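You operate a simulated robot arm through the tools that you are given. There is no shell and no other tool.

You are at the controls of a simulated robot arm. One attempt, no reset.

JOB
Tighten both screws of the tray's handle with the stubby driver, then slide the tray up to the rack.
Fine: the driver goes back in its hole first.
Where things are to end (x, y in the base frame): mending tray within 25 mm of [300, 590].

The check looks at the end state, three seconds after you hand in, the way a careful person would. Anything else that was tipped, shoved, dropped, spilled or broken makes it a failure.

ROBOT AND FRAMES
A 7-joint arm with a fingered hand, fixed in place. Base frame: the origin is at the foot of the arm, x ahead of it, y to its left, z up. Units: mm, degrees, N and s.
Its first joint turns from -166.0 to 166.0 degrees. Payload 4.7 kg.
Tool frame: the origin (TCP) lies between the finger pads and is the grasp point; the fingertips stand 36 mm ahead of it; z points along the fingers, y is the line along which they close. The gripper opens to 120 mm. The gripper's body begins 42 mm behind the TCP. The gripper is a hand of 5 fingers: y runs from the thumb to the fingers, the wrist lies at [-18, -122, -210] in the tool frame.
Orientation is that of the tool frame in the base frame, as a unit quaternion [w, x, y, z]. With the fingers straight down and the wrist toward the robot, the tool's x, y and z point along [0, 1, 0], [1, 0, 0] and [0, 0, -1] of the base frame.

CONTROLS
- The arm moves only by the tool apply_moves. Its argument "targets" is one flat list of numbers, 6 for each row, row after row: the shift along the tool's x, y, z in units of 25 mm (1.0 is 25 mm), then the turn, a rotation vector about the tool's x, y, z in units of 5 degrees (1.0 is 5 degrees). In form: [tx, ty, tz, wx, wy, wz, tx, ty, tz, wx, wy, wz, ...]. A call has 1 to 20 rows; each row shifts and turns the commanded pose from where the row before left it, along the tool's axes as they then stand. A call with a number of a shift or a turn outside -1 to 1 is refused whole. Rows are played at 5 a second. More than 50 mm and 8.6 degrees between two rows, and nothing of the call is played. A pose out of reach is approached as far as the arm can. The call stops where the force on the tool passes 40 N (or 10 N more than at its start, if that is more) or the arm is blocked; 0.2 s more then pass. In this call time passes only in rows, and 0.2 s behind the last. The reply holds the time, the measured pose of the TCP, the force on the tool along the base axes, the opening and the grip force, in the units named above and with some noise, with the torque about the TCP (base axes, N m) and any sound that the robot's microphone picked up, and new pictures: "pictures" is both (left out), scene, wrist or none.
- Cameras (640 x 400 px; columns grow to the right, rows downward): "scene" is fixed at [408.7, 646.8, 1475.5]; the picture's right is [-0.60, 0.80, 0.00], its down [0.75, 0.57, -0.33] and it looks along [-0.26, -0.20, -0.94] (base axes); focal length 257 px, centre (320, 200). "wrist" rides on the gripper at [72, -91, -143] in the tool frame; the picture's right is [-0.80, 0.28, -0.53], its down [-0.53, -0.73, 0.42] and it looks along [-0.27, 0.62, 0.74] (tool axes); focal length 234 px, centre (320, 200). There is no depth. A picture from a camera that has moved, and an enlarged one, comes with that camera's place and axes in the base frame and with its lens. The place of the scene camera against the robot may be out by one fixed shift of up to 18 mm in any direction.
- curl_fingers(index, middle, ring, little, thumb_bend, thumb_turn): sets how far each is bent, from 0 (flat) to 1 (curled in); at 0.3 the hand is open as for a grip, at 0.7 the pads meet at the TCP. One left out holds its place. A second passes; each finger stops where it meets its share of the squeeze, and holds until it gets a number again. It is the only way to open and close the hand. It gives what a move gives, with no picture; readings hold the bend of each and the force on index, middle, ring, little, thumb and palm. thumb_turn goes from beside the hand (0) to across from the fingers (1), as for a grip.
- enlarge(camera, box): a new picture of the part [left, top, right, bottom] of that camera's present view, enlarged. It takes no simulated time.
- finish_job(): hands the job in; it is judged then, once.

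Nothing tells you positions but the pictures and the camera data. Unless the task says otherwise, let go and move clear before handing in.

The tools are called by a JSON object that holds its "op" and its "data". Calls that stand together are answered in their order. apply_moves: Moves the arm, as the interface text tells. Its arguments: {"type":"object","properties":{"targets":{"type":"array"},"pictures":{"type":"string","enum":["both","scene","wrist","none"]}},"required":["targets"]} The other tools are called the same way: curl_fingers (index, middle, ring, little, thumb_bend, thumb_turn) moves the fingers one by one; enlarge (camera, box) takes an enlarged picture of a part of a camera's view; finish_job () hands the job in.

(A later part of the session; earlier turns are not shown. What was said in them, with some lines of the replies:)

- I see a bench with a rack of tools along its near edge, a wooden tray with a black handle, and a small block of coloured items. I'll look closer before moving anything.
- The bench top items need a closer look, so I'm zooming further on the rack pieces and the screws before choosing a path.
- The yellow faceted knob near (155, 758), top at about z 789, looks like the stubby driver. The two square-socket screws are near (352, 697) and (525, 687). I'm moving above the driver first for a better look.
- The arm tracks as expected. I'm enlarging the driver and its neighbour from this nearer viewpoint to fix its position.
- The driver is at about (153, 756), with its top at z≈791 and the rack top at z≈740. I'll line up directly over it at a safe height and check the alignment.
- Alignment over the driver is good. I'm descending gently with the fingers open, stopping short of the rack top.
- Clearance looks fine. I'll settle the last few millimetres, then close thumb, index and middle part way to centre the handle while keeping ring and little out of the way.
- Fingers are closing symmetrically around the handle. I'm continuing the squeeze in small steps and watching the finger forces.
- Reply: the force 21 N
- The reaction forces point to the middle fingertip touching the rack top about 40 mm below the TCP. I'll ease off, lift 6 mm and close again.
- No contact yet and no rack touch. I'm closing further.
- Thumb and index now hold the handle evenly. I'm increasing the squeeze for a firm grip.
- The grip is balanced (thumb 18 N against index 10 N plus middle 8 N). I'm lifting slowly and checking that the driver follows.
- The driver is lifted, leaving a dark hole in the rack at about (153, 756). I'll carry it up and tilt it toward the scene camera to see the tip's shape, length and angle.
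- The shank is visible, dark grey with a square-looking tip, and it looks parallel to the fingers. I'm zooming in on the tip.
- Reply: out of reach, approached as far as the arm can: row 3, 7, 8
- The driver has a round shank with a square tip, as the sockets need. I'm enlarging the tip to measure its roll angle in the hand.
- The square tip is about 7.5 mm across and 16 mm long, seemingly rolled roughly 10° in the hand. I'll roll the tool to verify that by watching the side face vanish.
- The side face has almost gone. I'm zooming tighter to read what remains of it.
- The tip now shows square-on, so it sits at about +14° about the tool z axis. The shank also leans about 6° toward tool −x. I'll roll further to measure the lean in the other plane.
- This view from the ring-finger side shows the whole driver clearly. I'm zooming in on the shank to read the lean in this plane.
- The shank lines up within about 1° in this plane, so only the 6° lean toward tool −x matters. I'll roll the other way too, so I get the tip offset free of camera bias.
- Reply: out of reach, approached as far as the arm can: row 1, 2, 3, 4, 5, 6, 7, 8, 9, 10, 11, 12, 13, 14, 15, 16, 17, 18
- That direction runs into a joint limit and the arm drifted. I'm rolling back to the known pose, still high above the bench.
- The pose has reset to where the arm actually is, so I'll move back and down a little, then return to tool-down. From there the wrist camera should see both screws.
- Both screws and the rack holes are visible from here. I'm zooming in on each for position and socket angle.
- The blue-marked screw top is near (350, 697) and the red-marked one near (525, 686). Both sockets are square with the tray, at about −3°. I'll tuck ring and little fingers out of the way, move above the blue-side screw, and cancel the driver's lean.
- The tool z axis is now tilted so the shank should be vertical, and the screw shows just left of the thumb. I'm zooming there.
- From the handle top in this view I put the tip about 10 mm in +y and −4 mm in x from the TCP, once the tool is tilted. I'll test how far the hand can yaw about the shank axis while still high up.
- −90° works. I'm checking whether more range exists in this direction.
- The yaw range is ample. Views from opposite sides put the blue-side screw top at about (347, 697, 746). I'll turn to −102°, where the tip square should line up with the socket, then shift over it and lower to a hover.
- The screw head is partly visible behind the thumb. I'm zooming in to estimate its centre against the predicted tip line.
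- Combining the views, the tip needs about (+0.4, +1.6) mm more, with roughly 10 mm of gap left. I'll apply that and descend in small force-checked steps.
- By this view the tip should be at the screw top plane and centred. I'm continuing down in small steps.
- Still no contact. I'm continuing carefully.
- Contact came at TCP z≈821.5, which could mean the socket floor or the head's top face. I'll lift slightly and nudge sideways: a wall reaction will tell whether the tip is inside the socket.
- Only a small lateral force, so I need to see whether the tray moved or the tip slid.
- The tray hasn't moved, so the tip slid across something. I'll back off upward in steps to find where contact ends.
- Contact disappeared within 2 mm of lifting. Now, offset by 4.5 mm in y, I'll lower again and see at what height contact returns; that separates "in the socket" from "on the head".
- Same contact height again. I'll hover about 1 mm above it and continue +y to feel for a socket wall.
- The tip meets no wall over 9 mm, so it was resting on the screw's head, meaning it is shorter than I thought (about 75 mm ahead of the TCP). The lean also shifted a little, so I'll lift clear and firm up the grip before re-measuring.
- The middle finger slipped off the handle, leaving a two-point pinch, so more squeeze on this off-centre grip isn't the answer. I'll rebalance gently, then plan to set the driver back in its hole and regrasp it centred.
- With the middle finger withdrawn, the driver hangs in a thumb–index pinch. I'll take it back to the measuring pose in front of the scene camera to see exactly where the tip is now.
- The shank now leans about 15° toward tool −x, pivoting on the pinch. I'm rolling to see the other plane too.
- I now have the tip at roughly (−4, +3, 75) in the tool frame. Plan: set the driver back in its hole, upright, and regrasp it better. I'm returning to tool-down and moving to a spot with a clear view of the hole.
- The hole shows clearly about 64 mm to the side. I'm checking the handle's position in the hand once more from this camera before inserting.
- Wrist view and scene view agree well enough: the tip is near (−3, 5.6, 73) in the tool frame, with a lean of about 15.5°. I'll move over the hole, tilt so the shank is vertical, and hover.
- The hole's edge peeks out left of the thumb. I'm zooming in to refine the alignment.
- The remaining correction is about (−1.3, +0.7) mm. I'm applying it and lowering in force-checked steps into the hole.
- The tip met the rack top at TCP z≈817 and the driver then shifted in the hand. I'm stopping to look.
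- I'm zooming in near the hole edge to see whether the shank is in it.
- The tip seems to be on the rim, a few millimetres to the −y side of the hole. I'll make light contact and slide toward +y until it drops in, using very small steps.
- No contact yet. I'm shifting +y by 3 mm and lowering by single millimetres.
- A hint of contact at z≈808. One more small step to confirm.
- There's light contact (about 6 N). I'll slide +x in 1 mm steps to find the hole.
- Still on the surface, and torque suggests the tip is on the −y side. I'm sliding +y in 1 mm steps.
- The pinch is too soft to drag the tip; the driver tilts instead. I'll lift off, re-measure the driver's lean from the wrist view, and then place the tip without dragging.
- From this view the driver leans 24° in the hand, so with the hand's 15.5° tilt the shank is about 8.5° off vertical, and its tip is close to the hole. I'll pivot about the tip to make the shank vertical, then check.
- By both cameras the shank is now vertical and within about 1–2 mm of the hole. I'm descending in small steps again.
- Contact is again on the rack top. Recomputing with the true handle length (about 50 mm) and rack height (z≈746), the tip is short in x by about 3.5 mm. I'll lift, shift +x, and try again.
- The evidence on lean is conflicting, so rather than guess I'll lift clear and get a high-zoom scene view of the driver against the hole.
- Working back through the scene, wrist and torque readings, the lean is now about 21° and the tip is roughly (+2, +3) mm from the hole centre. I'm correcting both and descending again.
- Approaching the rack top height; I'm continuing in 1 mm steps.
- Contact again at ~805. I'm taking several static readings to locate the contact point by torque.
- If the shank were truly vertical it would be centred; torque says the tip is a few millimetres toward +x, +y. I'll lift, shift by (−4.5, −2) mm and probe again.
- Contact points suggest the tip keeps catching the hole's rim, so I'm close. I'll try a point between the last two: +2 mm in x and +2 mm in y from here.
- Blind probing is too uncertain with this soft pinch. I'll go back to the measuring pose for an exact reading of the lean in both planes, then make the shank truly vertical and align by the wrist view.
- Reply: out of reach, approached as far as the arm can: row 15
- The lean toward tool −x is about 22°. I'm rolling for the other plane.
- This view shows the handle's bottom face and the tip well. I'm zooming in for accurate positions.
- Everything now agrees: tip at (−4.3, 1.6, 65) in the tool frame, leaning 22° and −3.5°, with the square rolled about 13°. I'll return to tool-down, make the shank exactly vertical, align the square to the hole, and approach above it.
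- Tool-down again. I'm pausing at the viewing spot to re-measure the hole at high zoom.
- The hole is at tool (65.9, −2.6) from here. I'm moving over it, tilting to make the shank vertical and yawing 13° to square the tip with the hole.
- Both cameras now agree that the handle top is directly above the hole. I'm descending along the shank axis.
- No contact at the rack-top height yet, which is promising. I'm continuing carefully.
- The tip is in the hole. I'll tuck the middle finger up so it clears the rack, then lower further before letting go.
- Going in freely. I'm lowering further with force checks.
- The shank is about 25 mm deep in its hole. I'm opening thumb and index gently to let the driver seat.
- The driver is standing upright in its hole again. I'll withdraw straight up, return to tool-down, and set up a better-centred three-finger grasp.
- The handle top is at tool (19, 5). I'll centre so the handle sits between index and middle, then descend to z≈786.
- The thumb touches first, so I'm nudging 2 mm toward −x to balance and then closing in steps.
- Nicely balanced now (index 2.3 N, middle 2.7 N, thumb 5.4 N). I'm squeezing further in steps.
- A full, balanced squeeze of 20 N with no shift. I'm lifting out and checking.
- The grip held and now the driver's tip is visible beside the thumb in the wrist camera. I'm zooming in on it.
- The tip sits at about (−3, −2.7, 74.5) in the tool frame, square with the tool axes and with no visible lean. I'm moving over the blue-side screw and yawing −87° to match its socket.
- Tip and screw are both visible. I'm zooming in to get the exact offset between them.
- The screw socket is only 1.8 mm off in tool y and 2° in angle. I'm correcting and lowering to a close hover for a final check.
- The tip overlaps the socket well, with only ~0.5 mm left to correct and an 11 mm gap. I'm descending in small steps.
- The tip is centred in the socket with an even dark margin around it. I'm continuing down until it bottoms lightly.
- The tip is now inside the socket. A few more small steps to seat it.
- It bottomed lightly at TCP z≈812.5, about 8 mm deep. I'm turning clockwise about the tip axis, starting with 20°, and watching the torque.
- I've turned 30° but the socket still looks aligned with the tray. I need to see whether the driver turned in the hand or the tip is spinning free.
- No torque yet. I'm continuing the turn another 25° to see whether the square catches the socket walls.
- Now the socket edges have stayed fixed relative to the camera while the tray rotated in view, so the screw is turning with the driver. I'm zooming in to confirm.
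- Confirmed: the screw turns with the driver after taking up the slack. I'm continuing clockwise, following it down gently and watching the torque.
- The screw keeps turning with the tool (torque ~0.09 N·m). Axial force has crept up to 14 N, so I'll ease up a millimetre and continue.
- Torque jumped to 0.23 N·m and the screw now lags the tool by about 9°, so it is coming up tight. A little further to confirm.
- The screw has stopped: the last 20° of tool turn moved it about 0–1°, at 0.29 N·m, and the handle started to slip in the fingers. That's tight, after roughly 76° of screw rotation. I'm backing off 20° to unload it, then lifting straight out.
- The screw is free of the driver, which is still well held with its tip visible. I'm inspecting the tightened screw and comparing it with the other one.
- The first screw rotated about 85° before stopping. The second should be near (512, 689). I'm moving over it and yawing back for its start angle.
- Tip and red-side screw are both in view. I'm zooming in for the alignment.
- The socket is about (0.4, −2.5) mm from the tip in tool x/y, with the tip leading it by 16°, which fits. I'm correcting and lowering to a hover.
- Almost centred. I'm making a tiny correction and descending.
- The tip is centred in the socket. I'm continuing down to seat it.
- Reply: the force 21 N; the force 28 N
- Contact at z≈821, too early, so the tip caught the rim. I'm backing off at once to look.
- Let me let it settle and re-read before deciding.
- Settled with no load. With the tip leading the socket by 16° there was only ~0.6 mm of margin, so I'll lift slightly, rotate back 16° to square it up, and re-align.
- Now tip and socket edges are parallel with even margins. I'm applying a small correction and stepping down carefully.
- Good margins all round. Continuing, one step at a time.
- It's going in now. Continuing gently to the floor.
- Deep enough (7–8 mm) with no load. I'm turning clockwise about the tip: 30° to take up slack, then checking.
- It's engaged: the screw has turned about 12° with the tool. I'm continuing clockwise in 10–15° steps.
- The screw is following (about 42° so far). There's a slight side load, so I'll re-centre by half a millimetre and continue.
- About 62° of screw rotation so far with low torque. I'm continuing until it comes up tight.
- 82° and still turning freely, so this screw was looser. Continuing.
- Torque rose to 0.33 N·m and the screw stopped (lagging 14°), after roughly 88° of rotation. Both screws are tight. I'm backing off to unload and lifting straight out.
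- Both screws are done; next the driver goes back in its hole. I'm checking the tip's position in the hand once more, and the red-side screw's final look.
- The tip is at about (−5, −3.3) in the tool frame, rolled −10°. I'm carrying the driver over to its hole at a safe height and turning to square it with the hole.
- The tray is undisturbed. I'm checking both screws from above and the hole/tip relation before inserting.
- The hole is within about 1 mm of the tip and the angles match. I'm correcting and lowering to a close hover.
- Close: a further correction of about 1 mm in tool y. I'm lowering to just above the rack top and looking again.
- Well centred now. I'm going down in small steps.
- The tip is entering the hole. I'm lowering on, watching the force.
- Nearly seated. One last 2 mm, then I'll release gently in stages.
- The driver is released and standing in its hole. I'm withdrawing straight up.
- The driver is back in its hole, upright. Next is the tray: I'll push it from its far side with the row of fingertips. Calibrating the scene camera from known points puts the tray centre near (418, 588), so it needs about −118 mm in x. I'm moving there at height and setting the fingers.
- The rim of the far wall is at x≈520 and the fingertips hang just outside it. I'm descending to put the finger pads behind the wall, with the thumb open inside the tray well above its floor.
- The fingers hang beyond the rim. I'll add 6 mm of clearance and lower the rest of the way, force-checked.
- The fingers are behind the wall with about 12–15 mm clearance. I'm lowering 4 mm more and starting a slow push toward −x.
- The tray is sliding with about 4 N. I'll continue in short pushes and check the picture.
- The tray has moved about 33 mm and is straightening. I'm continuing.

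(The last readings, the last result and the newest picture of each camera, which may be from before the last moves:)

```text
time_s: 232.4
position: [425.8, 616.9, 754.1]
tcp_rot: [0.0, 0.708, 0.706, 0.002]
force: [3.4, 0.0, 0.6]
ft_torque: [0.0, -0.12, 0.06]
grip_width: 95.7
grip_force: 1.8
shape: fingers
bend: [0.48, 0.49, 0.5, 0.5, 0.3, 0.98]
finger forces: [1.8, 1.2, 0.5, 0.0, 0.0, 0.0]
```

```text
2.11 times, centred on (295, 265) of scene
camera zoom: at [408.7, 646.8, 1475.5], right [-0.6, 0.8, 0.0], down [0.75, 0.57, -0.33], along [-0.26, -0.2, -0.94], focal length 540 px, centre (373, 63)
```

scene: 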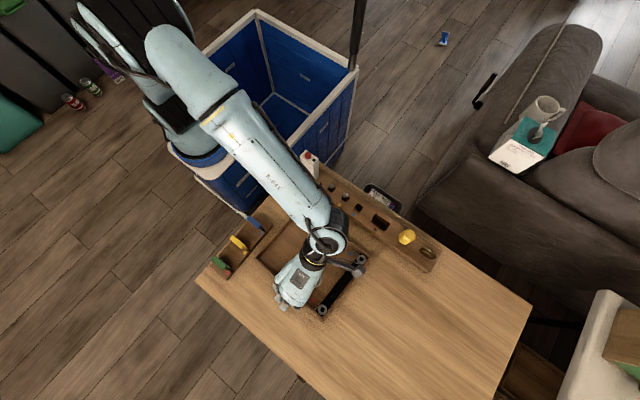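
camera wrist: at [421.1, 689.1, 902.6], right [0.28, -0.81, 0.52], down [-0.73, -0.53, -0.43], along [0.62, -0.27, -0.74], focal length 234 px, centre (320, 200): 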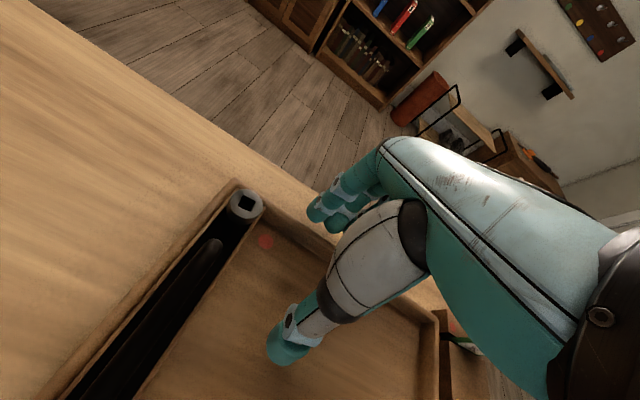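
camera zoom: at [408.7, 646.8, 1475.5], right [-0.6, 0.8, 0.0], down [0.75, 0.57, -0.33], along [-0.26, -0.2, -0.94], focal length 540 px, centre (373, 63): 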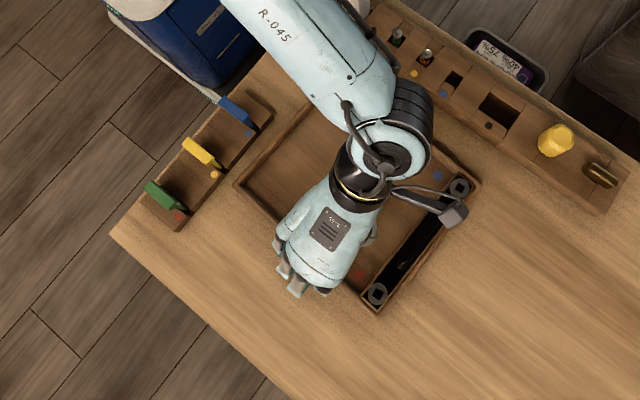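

About 74 mm so far; the tray centre is near (347, 583). Another ~44 mm to go, slowly.

{"op": "apply_moves", "data": {"targets": [0, -0.18, 0, 0, 0, 0, 0, -0.18, 0, 0, 0, 0, 0, -0.18, 0, 0, 0, 0, 0, -0.18, 0, 0, 0, 0, 0, -0.18, 0, 0, 0, 0, 0, -0.16, 0, 0, 0, 0, 0, -0.14, 0, 0, 0, 0], "pictures": "scene"}}

{"op": "enlarge", "data": {"camera": "scene", "box": [190, 170, 400, 360]}}

```text
time_s: 234.0
position: [396.6, 618.5, 754.1]
tcp_rot: [0.001, 0.708, 0.706, 0.003]
force: [3.5, -0.6, 0.9]
ft_torque: [-0.03, -0.14, 0.02]
grip_width: 95.6
grip_force: 2.2
shape: fingers
bend: [0.48, 0.49, 0.49, 0.5, 0.3, 0.98]
finger forces: [1.9, 1.3, 0.6, 0.0, 0.1, 0.0]
```

scene: 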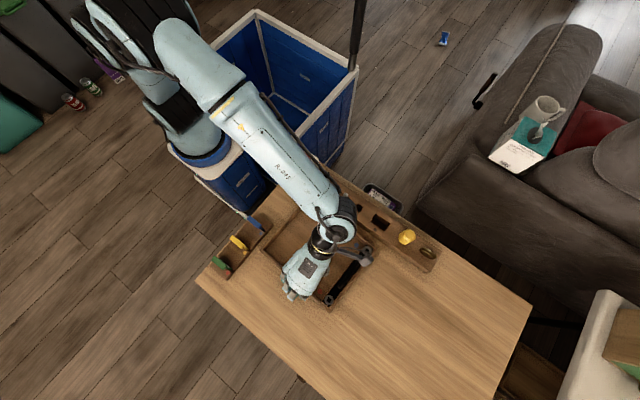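

```text
2.11 times, centred on (295, 265) of scene
camera zoom: at [408.7, 646.8, 1475.5], right [-0.6, 0.8, 0.0], down [0.75, 0.57, -0.33], along [-0.26, -0.2, -0.94], focal length 540 px, centre (373, 63)
```

zoom: 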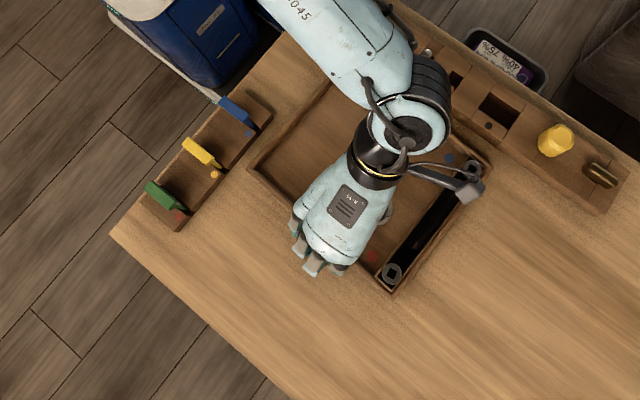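

The centre is at about (320, 583). The last ~17 mm, gently.

{"op": "apply_moves", "data": {"targets": [0, -0.14, 0, 0, 0, 0, 0, -0.14, 0, 0, 0, 0, 0, -0.14, 0, 0, 0, 0, 0, -0.14, 0, 0, 0, 0, 0, -0.12, 0, 0, 0, 0], "pictures": "both"}}

{"op": "enlarge", "data": {"camera": "scene", "box": [210, 160, 420, 330]}}

```text
time_s: 235.2
position: [378.5, 617.8, 753.8]
tcp_rot: [0.001, 0.709, 0.706, 0.002]
force: [4.0, 0.2, 0.0]
ft_torque: [0.03, -0.16, 0.04]
grip_width: 96.0
grip_force: 1.9
shape: fingers
bend: [0.48, 0.49, 0.49, 0.5, 0.3, 0.98]
finger forces: [1.9, 1.3, 0.7, 0.0, 0.0, 0.1]
camera wrist: at [289.2, 689.0, 897.9], right [0.28, -0.81, 0.52], down [-0.73, -0.53, -0.43], along [0.62, -0.27, -0.74], focal length 234 px, centre (320, 200)
```

scene: 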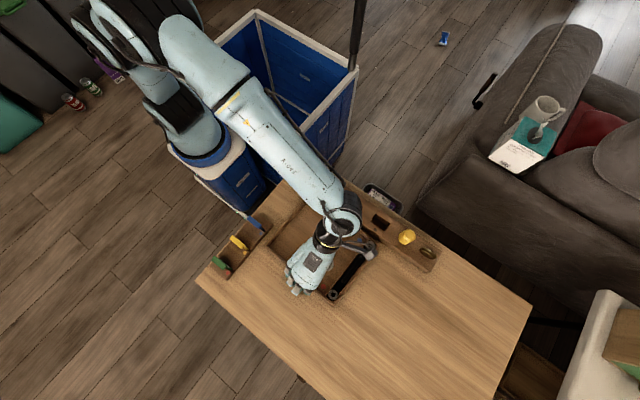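
wrist: 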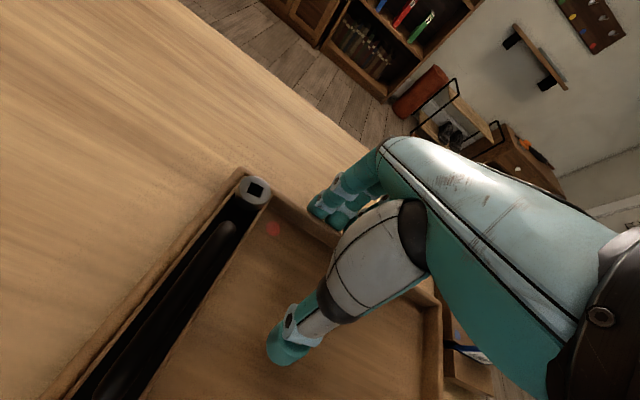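

```text
2.35 times, centred on (315, 245) of scene
camera zoom: at [408.7, 646.8, 1475.5], right [-0.6, 0.8, 0.0], down [0.75, 0.57, -0.33], along [-0.26, -0.2, -0.94], focal length 604 px, centre (332, 94)
```

zoom: 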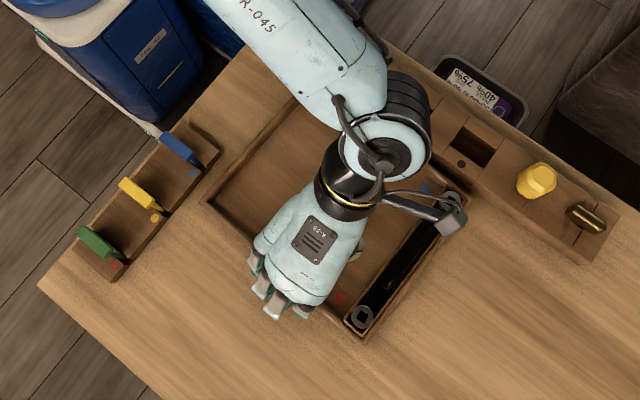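

The tray centre is now at about (301, 582), within tolerance and just short of the rack. I'm backing the fingers off the wall and lifting clear.

{"op": "apply_moves", "data": {"targets": [0, 0.2, 0, 0, 0, 0, 0, 0.3, 0, 0, 0, 0, 0, 0.1, -0.3, 0, 0, 0, 0, 0, -0.7, 0, 0, 0, 0, 0, -0.9, 0, 0, 0, 0, 0, -0.9, 0, 0, 0, 0, 0, -0.9, 0, 0, 0, 0, 0, -0.9, 0, 0, 0, 0, 0, -0.9, 0, 0, 0]}}

{"op": "enlarge", "data": {"camera": "scene", "box": [210, 160, 440, 330]}}

```text
time_s: 237.2
position: [392.8, 616.4, 892.3]
tcp_rot: [0.001, 0.708, 0.706, 0.003]
force: [-0.9, -0.1, -0.5]
ft_torque: [-0.03, 0.0, -0.01]
grip_width: 92.8
grip_force: 0.0
shape: fingers
bend: [0.5, 0.5, 0.5, 0.5, 0.3, 0.98]
finger forces: [0.0, 0.0, 0.0, 0.1, 0.1, 0.1]
camera wrist: at [303.9, 687.7, 1036.0], right [0.28, -0.81, 0.52], down [-0.73, -0.53, -0.43], along [0.62, -0.27, -0.74], focal length 234 px, centre (320, 200)
```

scene: 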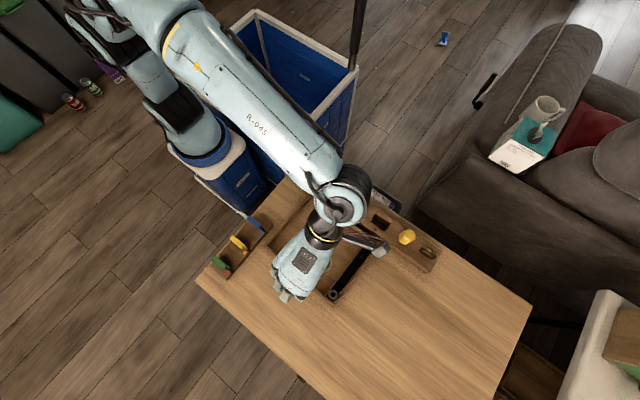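
wrist: 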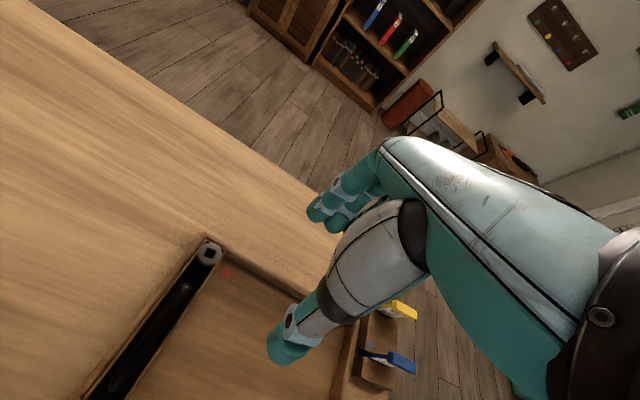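

```text
2.35 times, centred on (325, 245) of scene
camera zoom: at [408.7, 646.8, 1475.5], right [-0.6, 0.8, 0.0], down [0.75, 0.57, -0.33], along [-0.26, -0.2, -0.94], focal length 604 px, centre (308, 94)
```

zoom: 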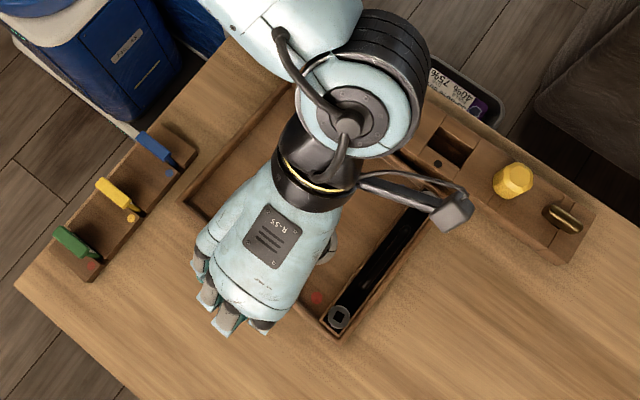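

I'm moving the arm back to its starting area so the whole bench can be inspected.

{"op": "apply_moves", "data": {"targets": [0, 0, -0.86, 0, 0, 0, 0, 0, -0.86, 0, 0, 0, 0, 0, -0.86, 0, 0, 0, 0, 0, -0.86, 0, 0, 0, 0, 0, -0.86, 0, 0, 0], "pictures": "none"}}

{"op": "apply_moves", "data": {"targets": [-0.528, -0.966, 0, 0, 0, 0, -0.528, -0.966, 0, 0, 0, 0, -0.528, -0.966, 0, 0, 0, 0, -0.528, -0.966, 0, 0, 0, 0, -0.528, -0.966, 0, 0, 0, 0, -0.528, -0.966, 0, 0, 0, 0, -0.528, -0.966, 0, 0, 0, 0, -0.528, -0.966, 0, 0, 0, 0, -0.528, -0.966, 0, 0, 0, 0, -0.528, -0.966, 0, 0, 0, 0, -0.528, -0.966, 0, 0, 0, 0, -0.528, -0.966, 0, 0, 0, 0, -0.528, -0.966, 0, 0, 0, 0, -0.528, -0.966, 0, 0, 0, 0, -0.528, -0.966, 0, 0, 0, 0]}}

{"op": "enlarge", "data": {"camera": "scene", "box": [190, 140, 460, 340]}}

{"op": "enlarge", "data": {"camera": "scene", "box": [280, 140, 450, 280]}}

```text
time_s: 238.4
position: [392.9, 616.8, 999.2]
tcp_rot: [0.001, 0.708, 0.706, 0.002]
force: [-0.3, 0.1, 0.5]
ft_torque: [0.01, -0.04, 0.01]
grip_width: 92.7
grip_force: 0.0
shape: fingers
bend: [0.5, 0.5, 0.5, 0.5, 0.3, 0.98]
finger forces: [0.0, 0.0, 0.0, 0.0, 0.1, 0.1]
```

```text
time_s: 241.6
position: [32.3, 417.7, 999.2]
tcp_rot: [0.001, 0.708, 0.706, 0.002]
force: [0.6, 0.3, 1.1]
ft_torque: [0.01, -0.03, 0.0]
grip_width: 92.7
grip_force: 0.0
shape: fingers
bend: [0.5, 0.5, 0.5, 0.5, 0.3, 0.98]
finger forces: [0.0, 0.0, 0.0, 0.0, 0.0, 0.1]
camera wrist: at [-58.3, 489.8, 1142.1], right [0.28, -0.81, 0.52], down [-0.73, -0.53, -0.43], along [0.62, -0.27, -0.74], focal length 234 px, centre (320, 200)
```

scene: 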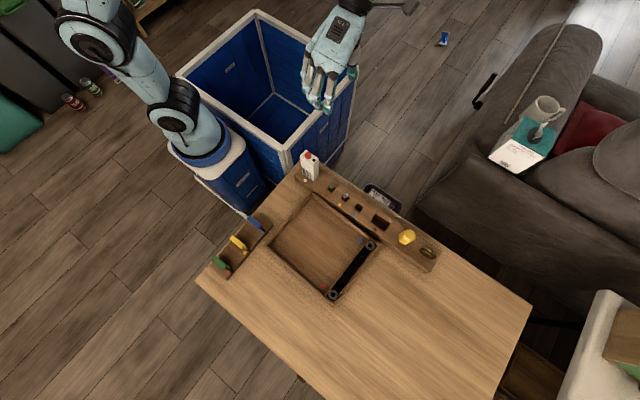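
wrist: 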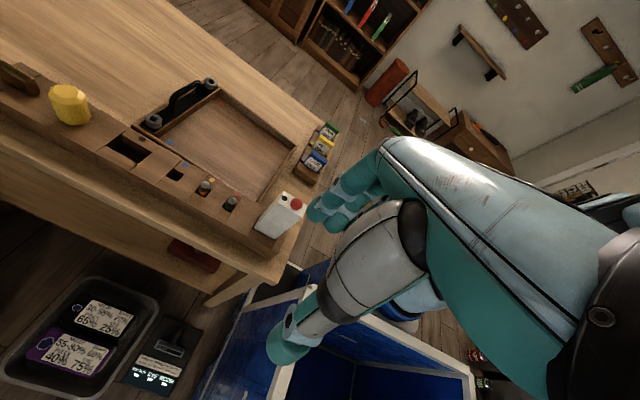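

```text
2.00 times, centred on (325, 240) of scene
camera zoom: at [408.7, 646.8, 1475.5], right [-0.6, 0.8, 0.0], down [0.75, 0.57, -0.33], along [-0.26, -0.2, -0.94], focal length 513 px, centre (310, 120)
```

zoom: 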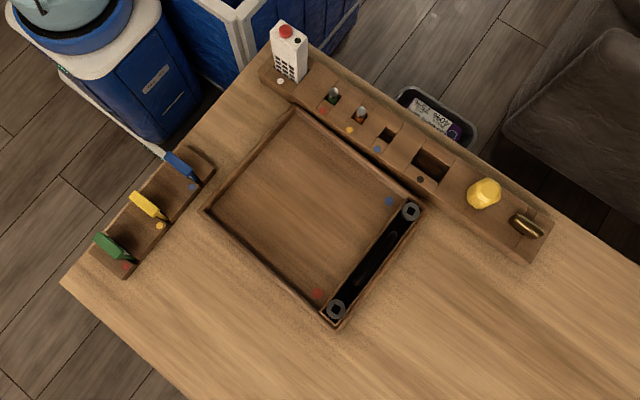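

```text
2.86 times, centred on (365, 210) of scene
camera zoom: at [408.7, 646.8, 1475.5], right [-0.6, 0.8, 0.0], down [0.75, 0.57, -0.33], along [-0.26, -0.2, -0.94], focal length 733 px, centre (191, 171)
```

zoom: 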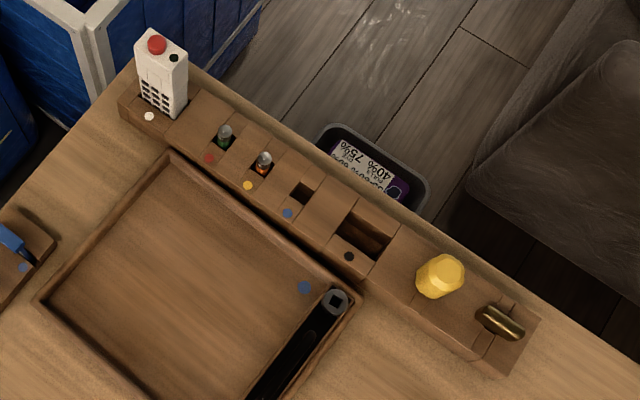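

The rack, batteries, remote, bronze piece and note stand all match the starting picture, and the tray sits square by the rack at about (304, 584). I'm taking a final close look at both screws and the driver.

{"op": "enlarge", "data": {"camera": "wrist", "box": [130, 65, 240, 145]}}

{"op": "enlarge", "data": {"camera": "scene", "box": [355, 230, 385, 260]}}

{"op": "enlarge", "data": {"camera": "scene", "box": [318, 278, 348, 308]}}

{"op": "enlarge", "data": {"camera": "wrist", "box": [0, 50, 110, 130]}}

```text
5.00 times, centred on (185, 105) of wrist
camera zoom: at [-58.3, 489.8, 1142.1], right [0.28, -0.81, 0.52], down [-0.73, -0.53, -0.43], along [0.62, -0.27, -0.74], focal length 1171 px, centre (995, 675)
```

zoom: 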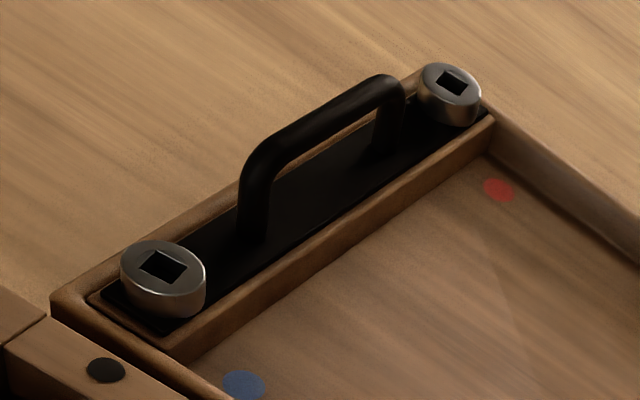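

```text
13.33 times, centred on (370, 245) of scene
camera zoom: at [408.7, 646.8, 1475.5], right [-0.6, 0.8, 0.0], down [0.75, 0.57, -0.33], along [-0.26, -0.2, -0.94], focal length 3422 px, centre (-347, -400)
```

zoom: 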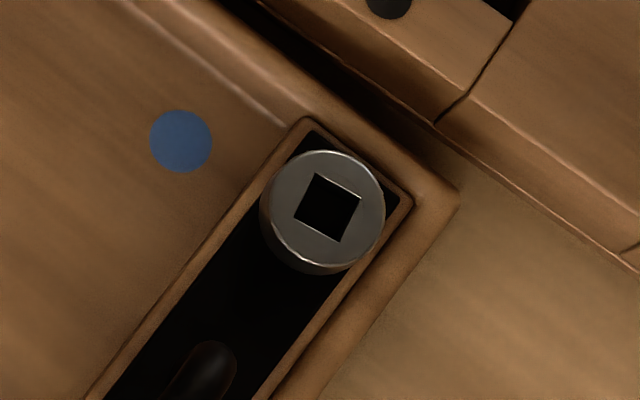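

```text
13.33 times, centred on (333, 293) of scene
camera zoom: at [408.7, 646.8, 1475.5], right [-0.6, 0.8, 0.0], down [0.75, 0.57, -0.33], along [-0.26, -0.2, -0.94], focal length 3422 px, centre (147, -1040)
```

zoom: 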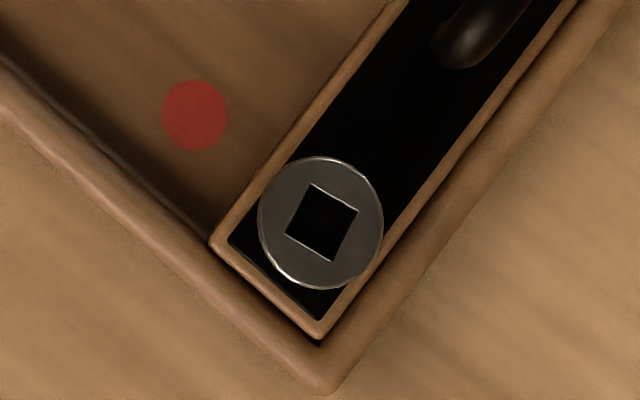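

```text
5.00 times, centred on (55, 90) of wrist
camera zoom: at [-58.3, 489.8, 1142.1], right [0.28, -0.81, 0.52], down [-0.73, -0.53, -0.43], along [0.62, -0.27, -0.74], focal length 1171 px, centre (1645, 750)
```

zoom: 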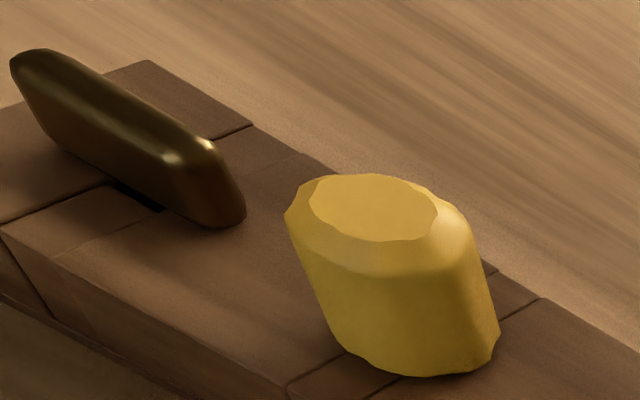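

Both screws are turned to the same stop and seated on the plate. The driver stands in its hole, the tray is by the rack at about (304, 584), and nothing else has moved. The hand is empty and clear, so I'm handing in.

{"op": "finish_job", "data": {}}

```text
The job is handed in.
```

The job is handed in: both screws on the tray's handle are tight, the driver is back in its hole, and the tray is up by the rack. I don't have the check's result yet.

- **Screws:** each turned about 80° clockwise and then stopped hard, at 0.29 N·m for the blue-dot screw and 0.33 N·m for the red-dot one. At the blue-dot screw the handle began to slip in the fingers at that torque, so I could not have pushed it much harder.
- **Driver:** it is standing upright in its own hole, put back before I moved the tray. I first had to set it down and regrasp it, because my first grip let it tilt. In the process its tip pressed on the rack top several times, but nothing there shifted.
- **Tray:** its centre is at about (304, 584) by my camera estimate. That is roughly 7 mm from the target and well inside the 25 mm allowed. It sits slightly turned, with a small gap to the rack.
- **Everything else:** the remote, batteries, bronze piece and note stand look where they were in the starting picture. The hand is empty and back at its starting spot.
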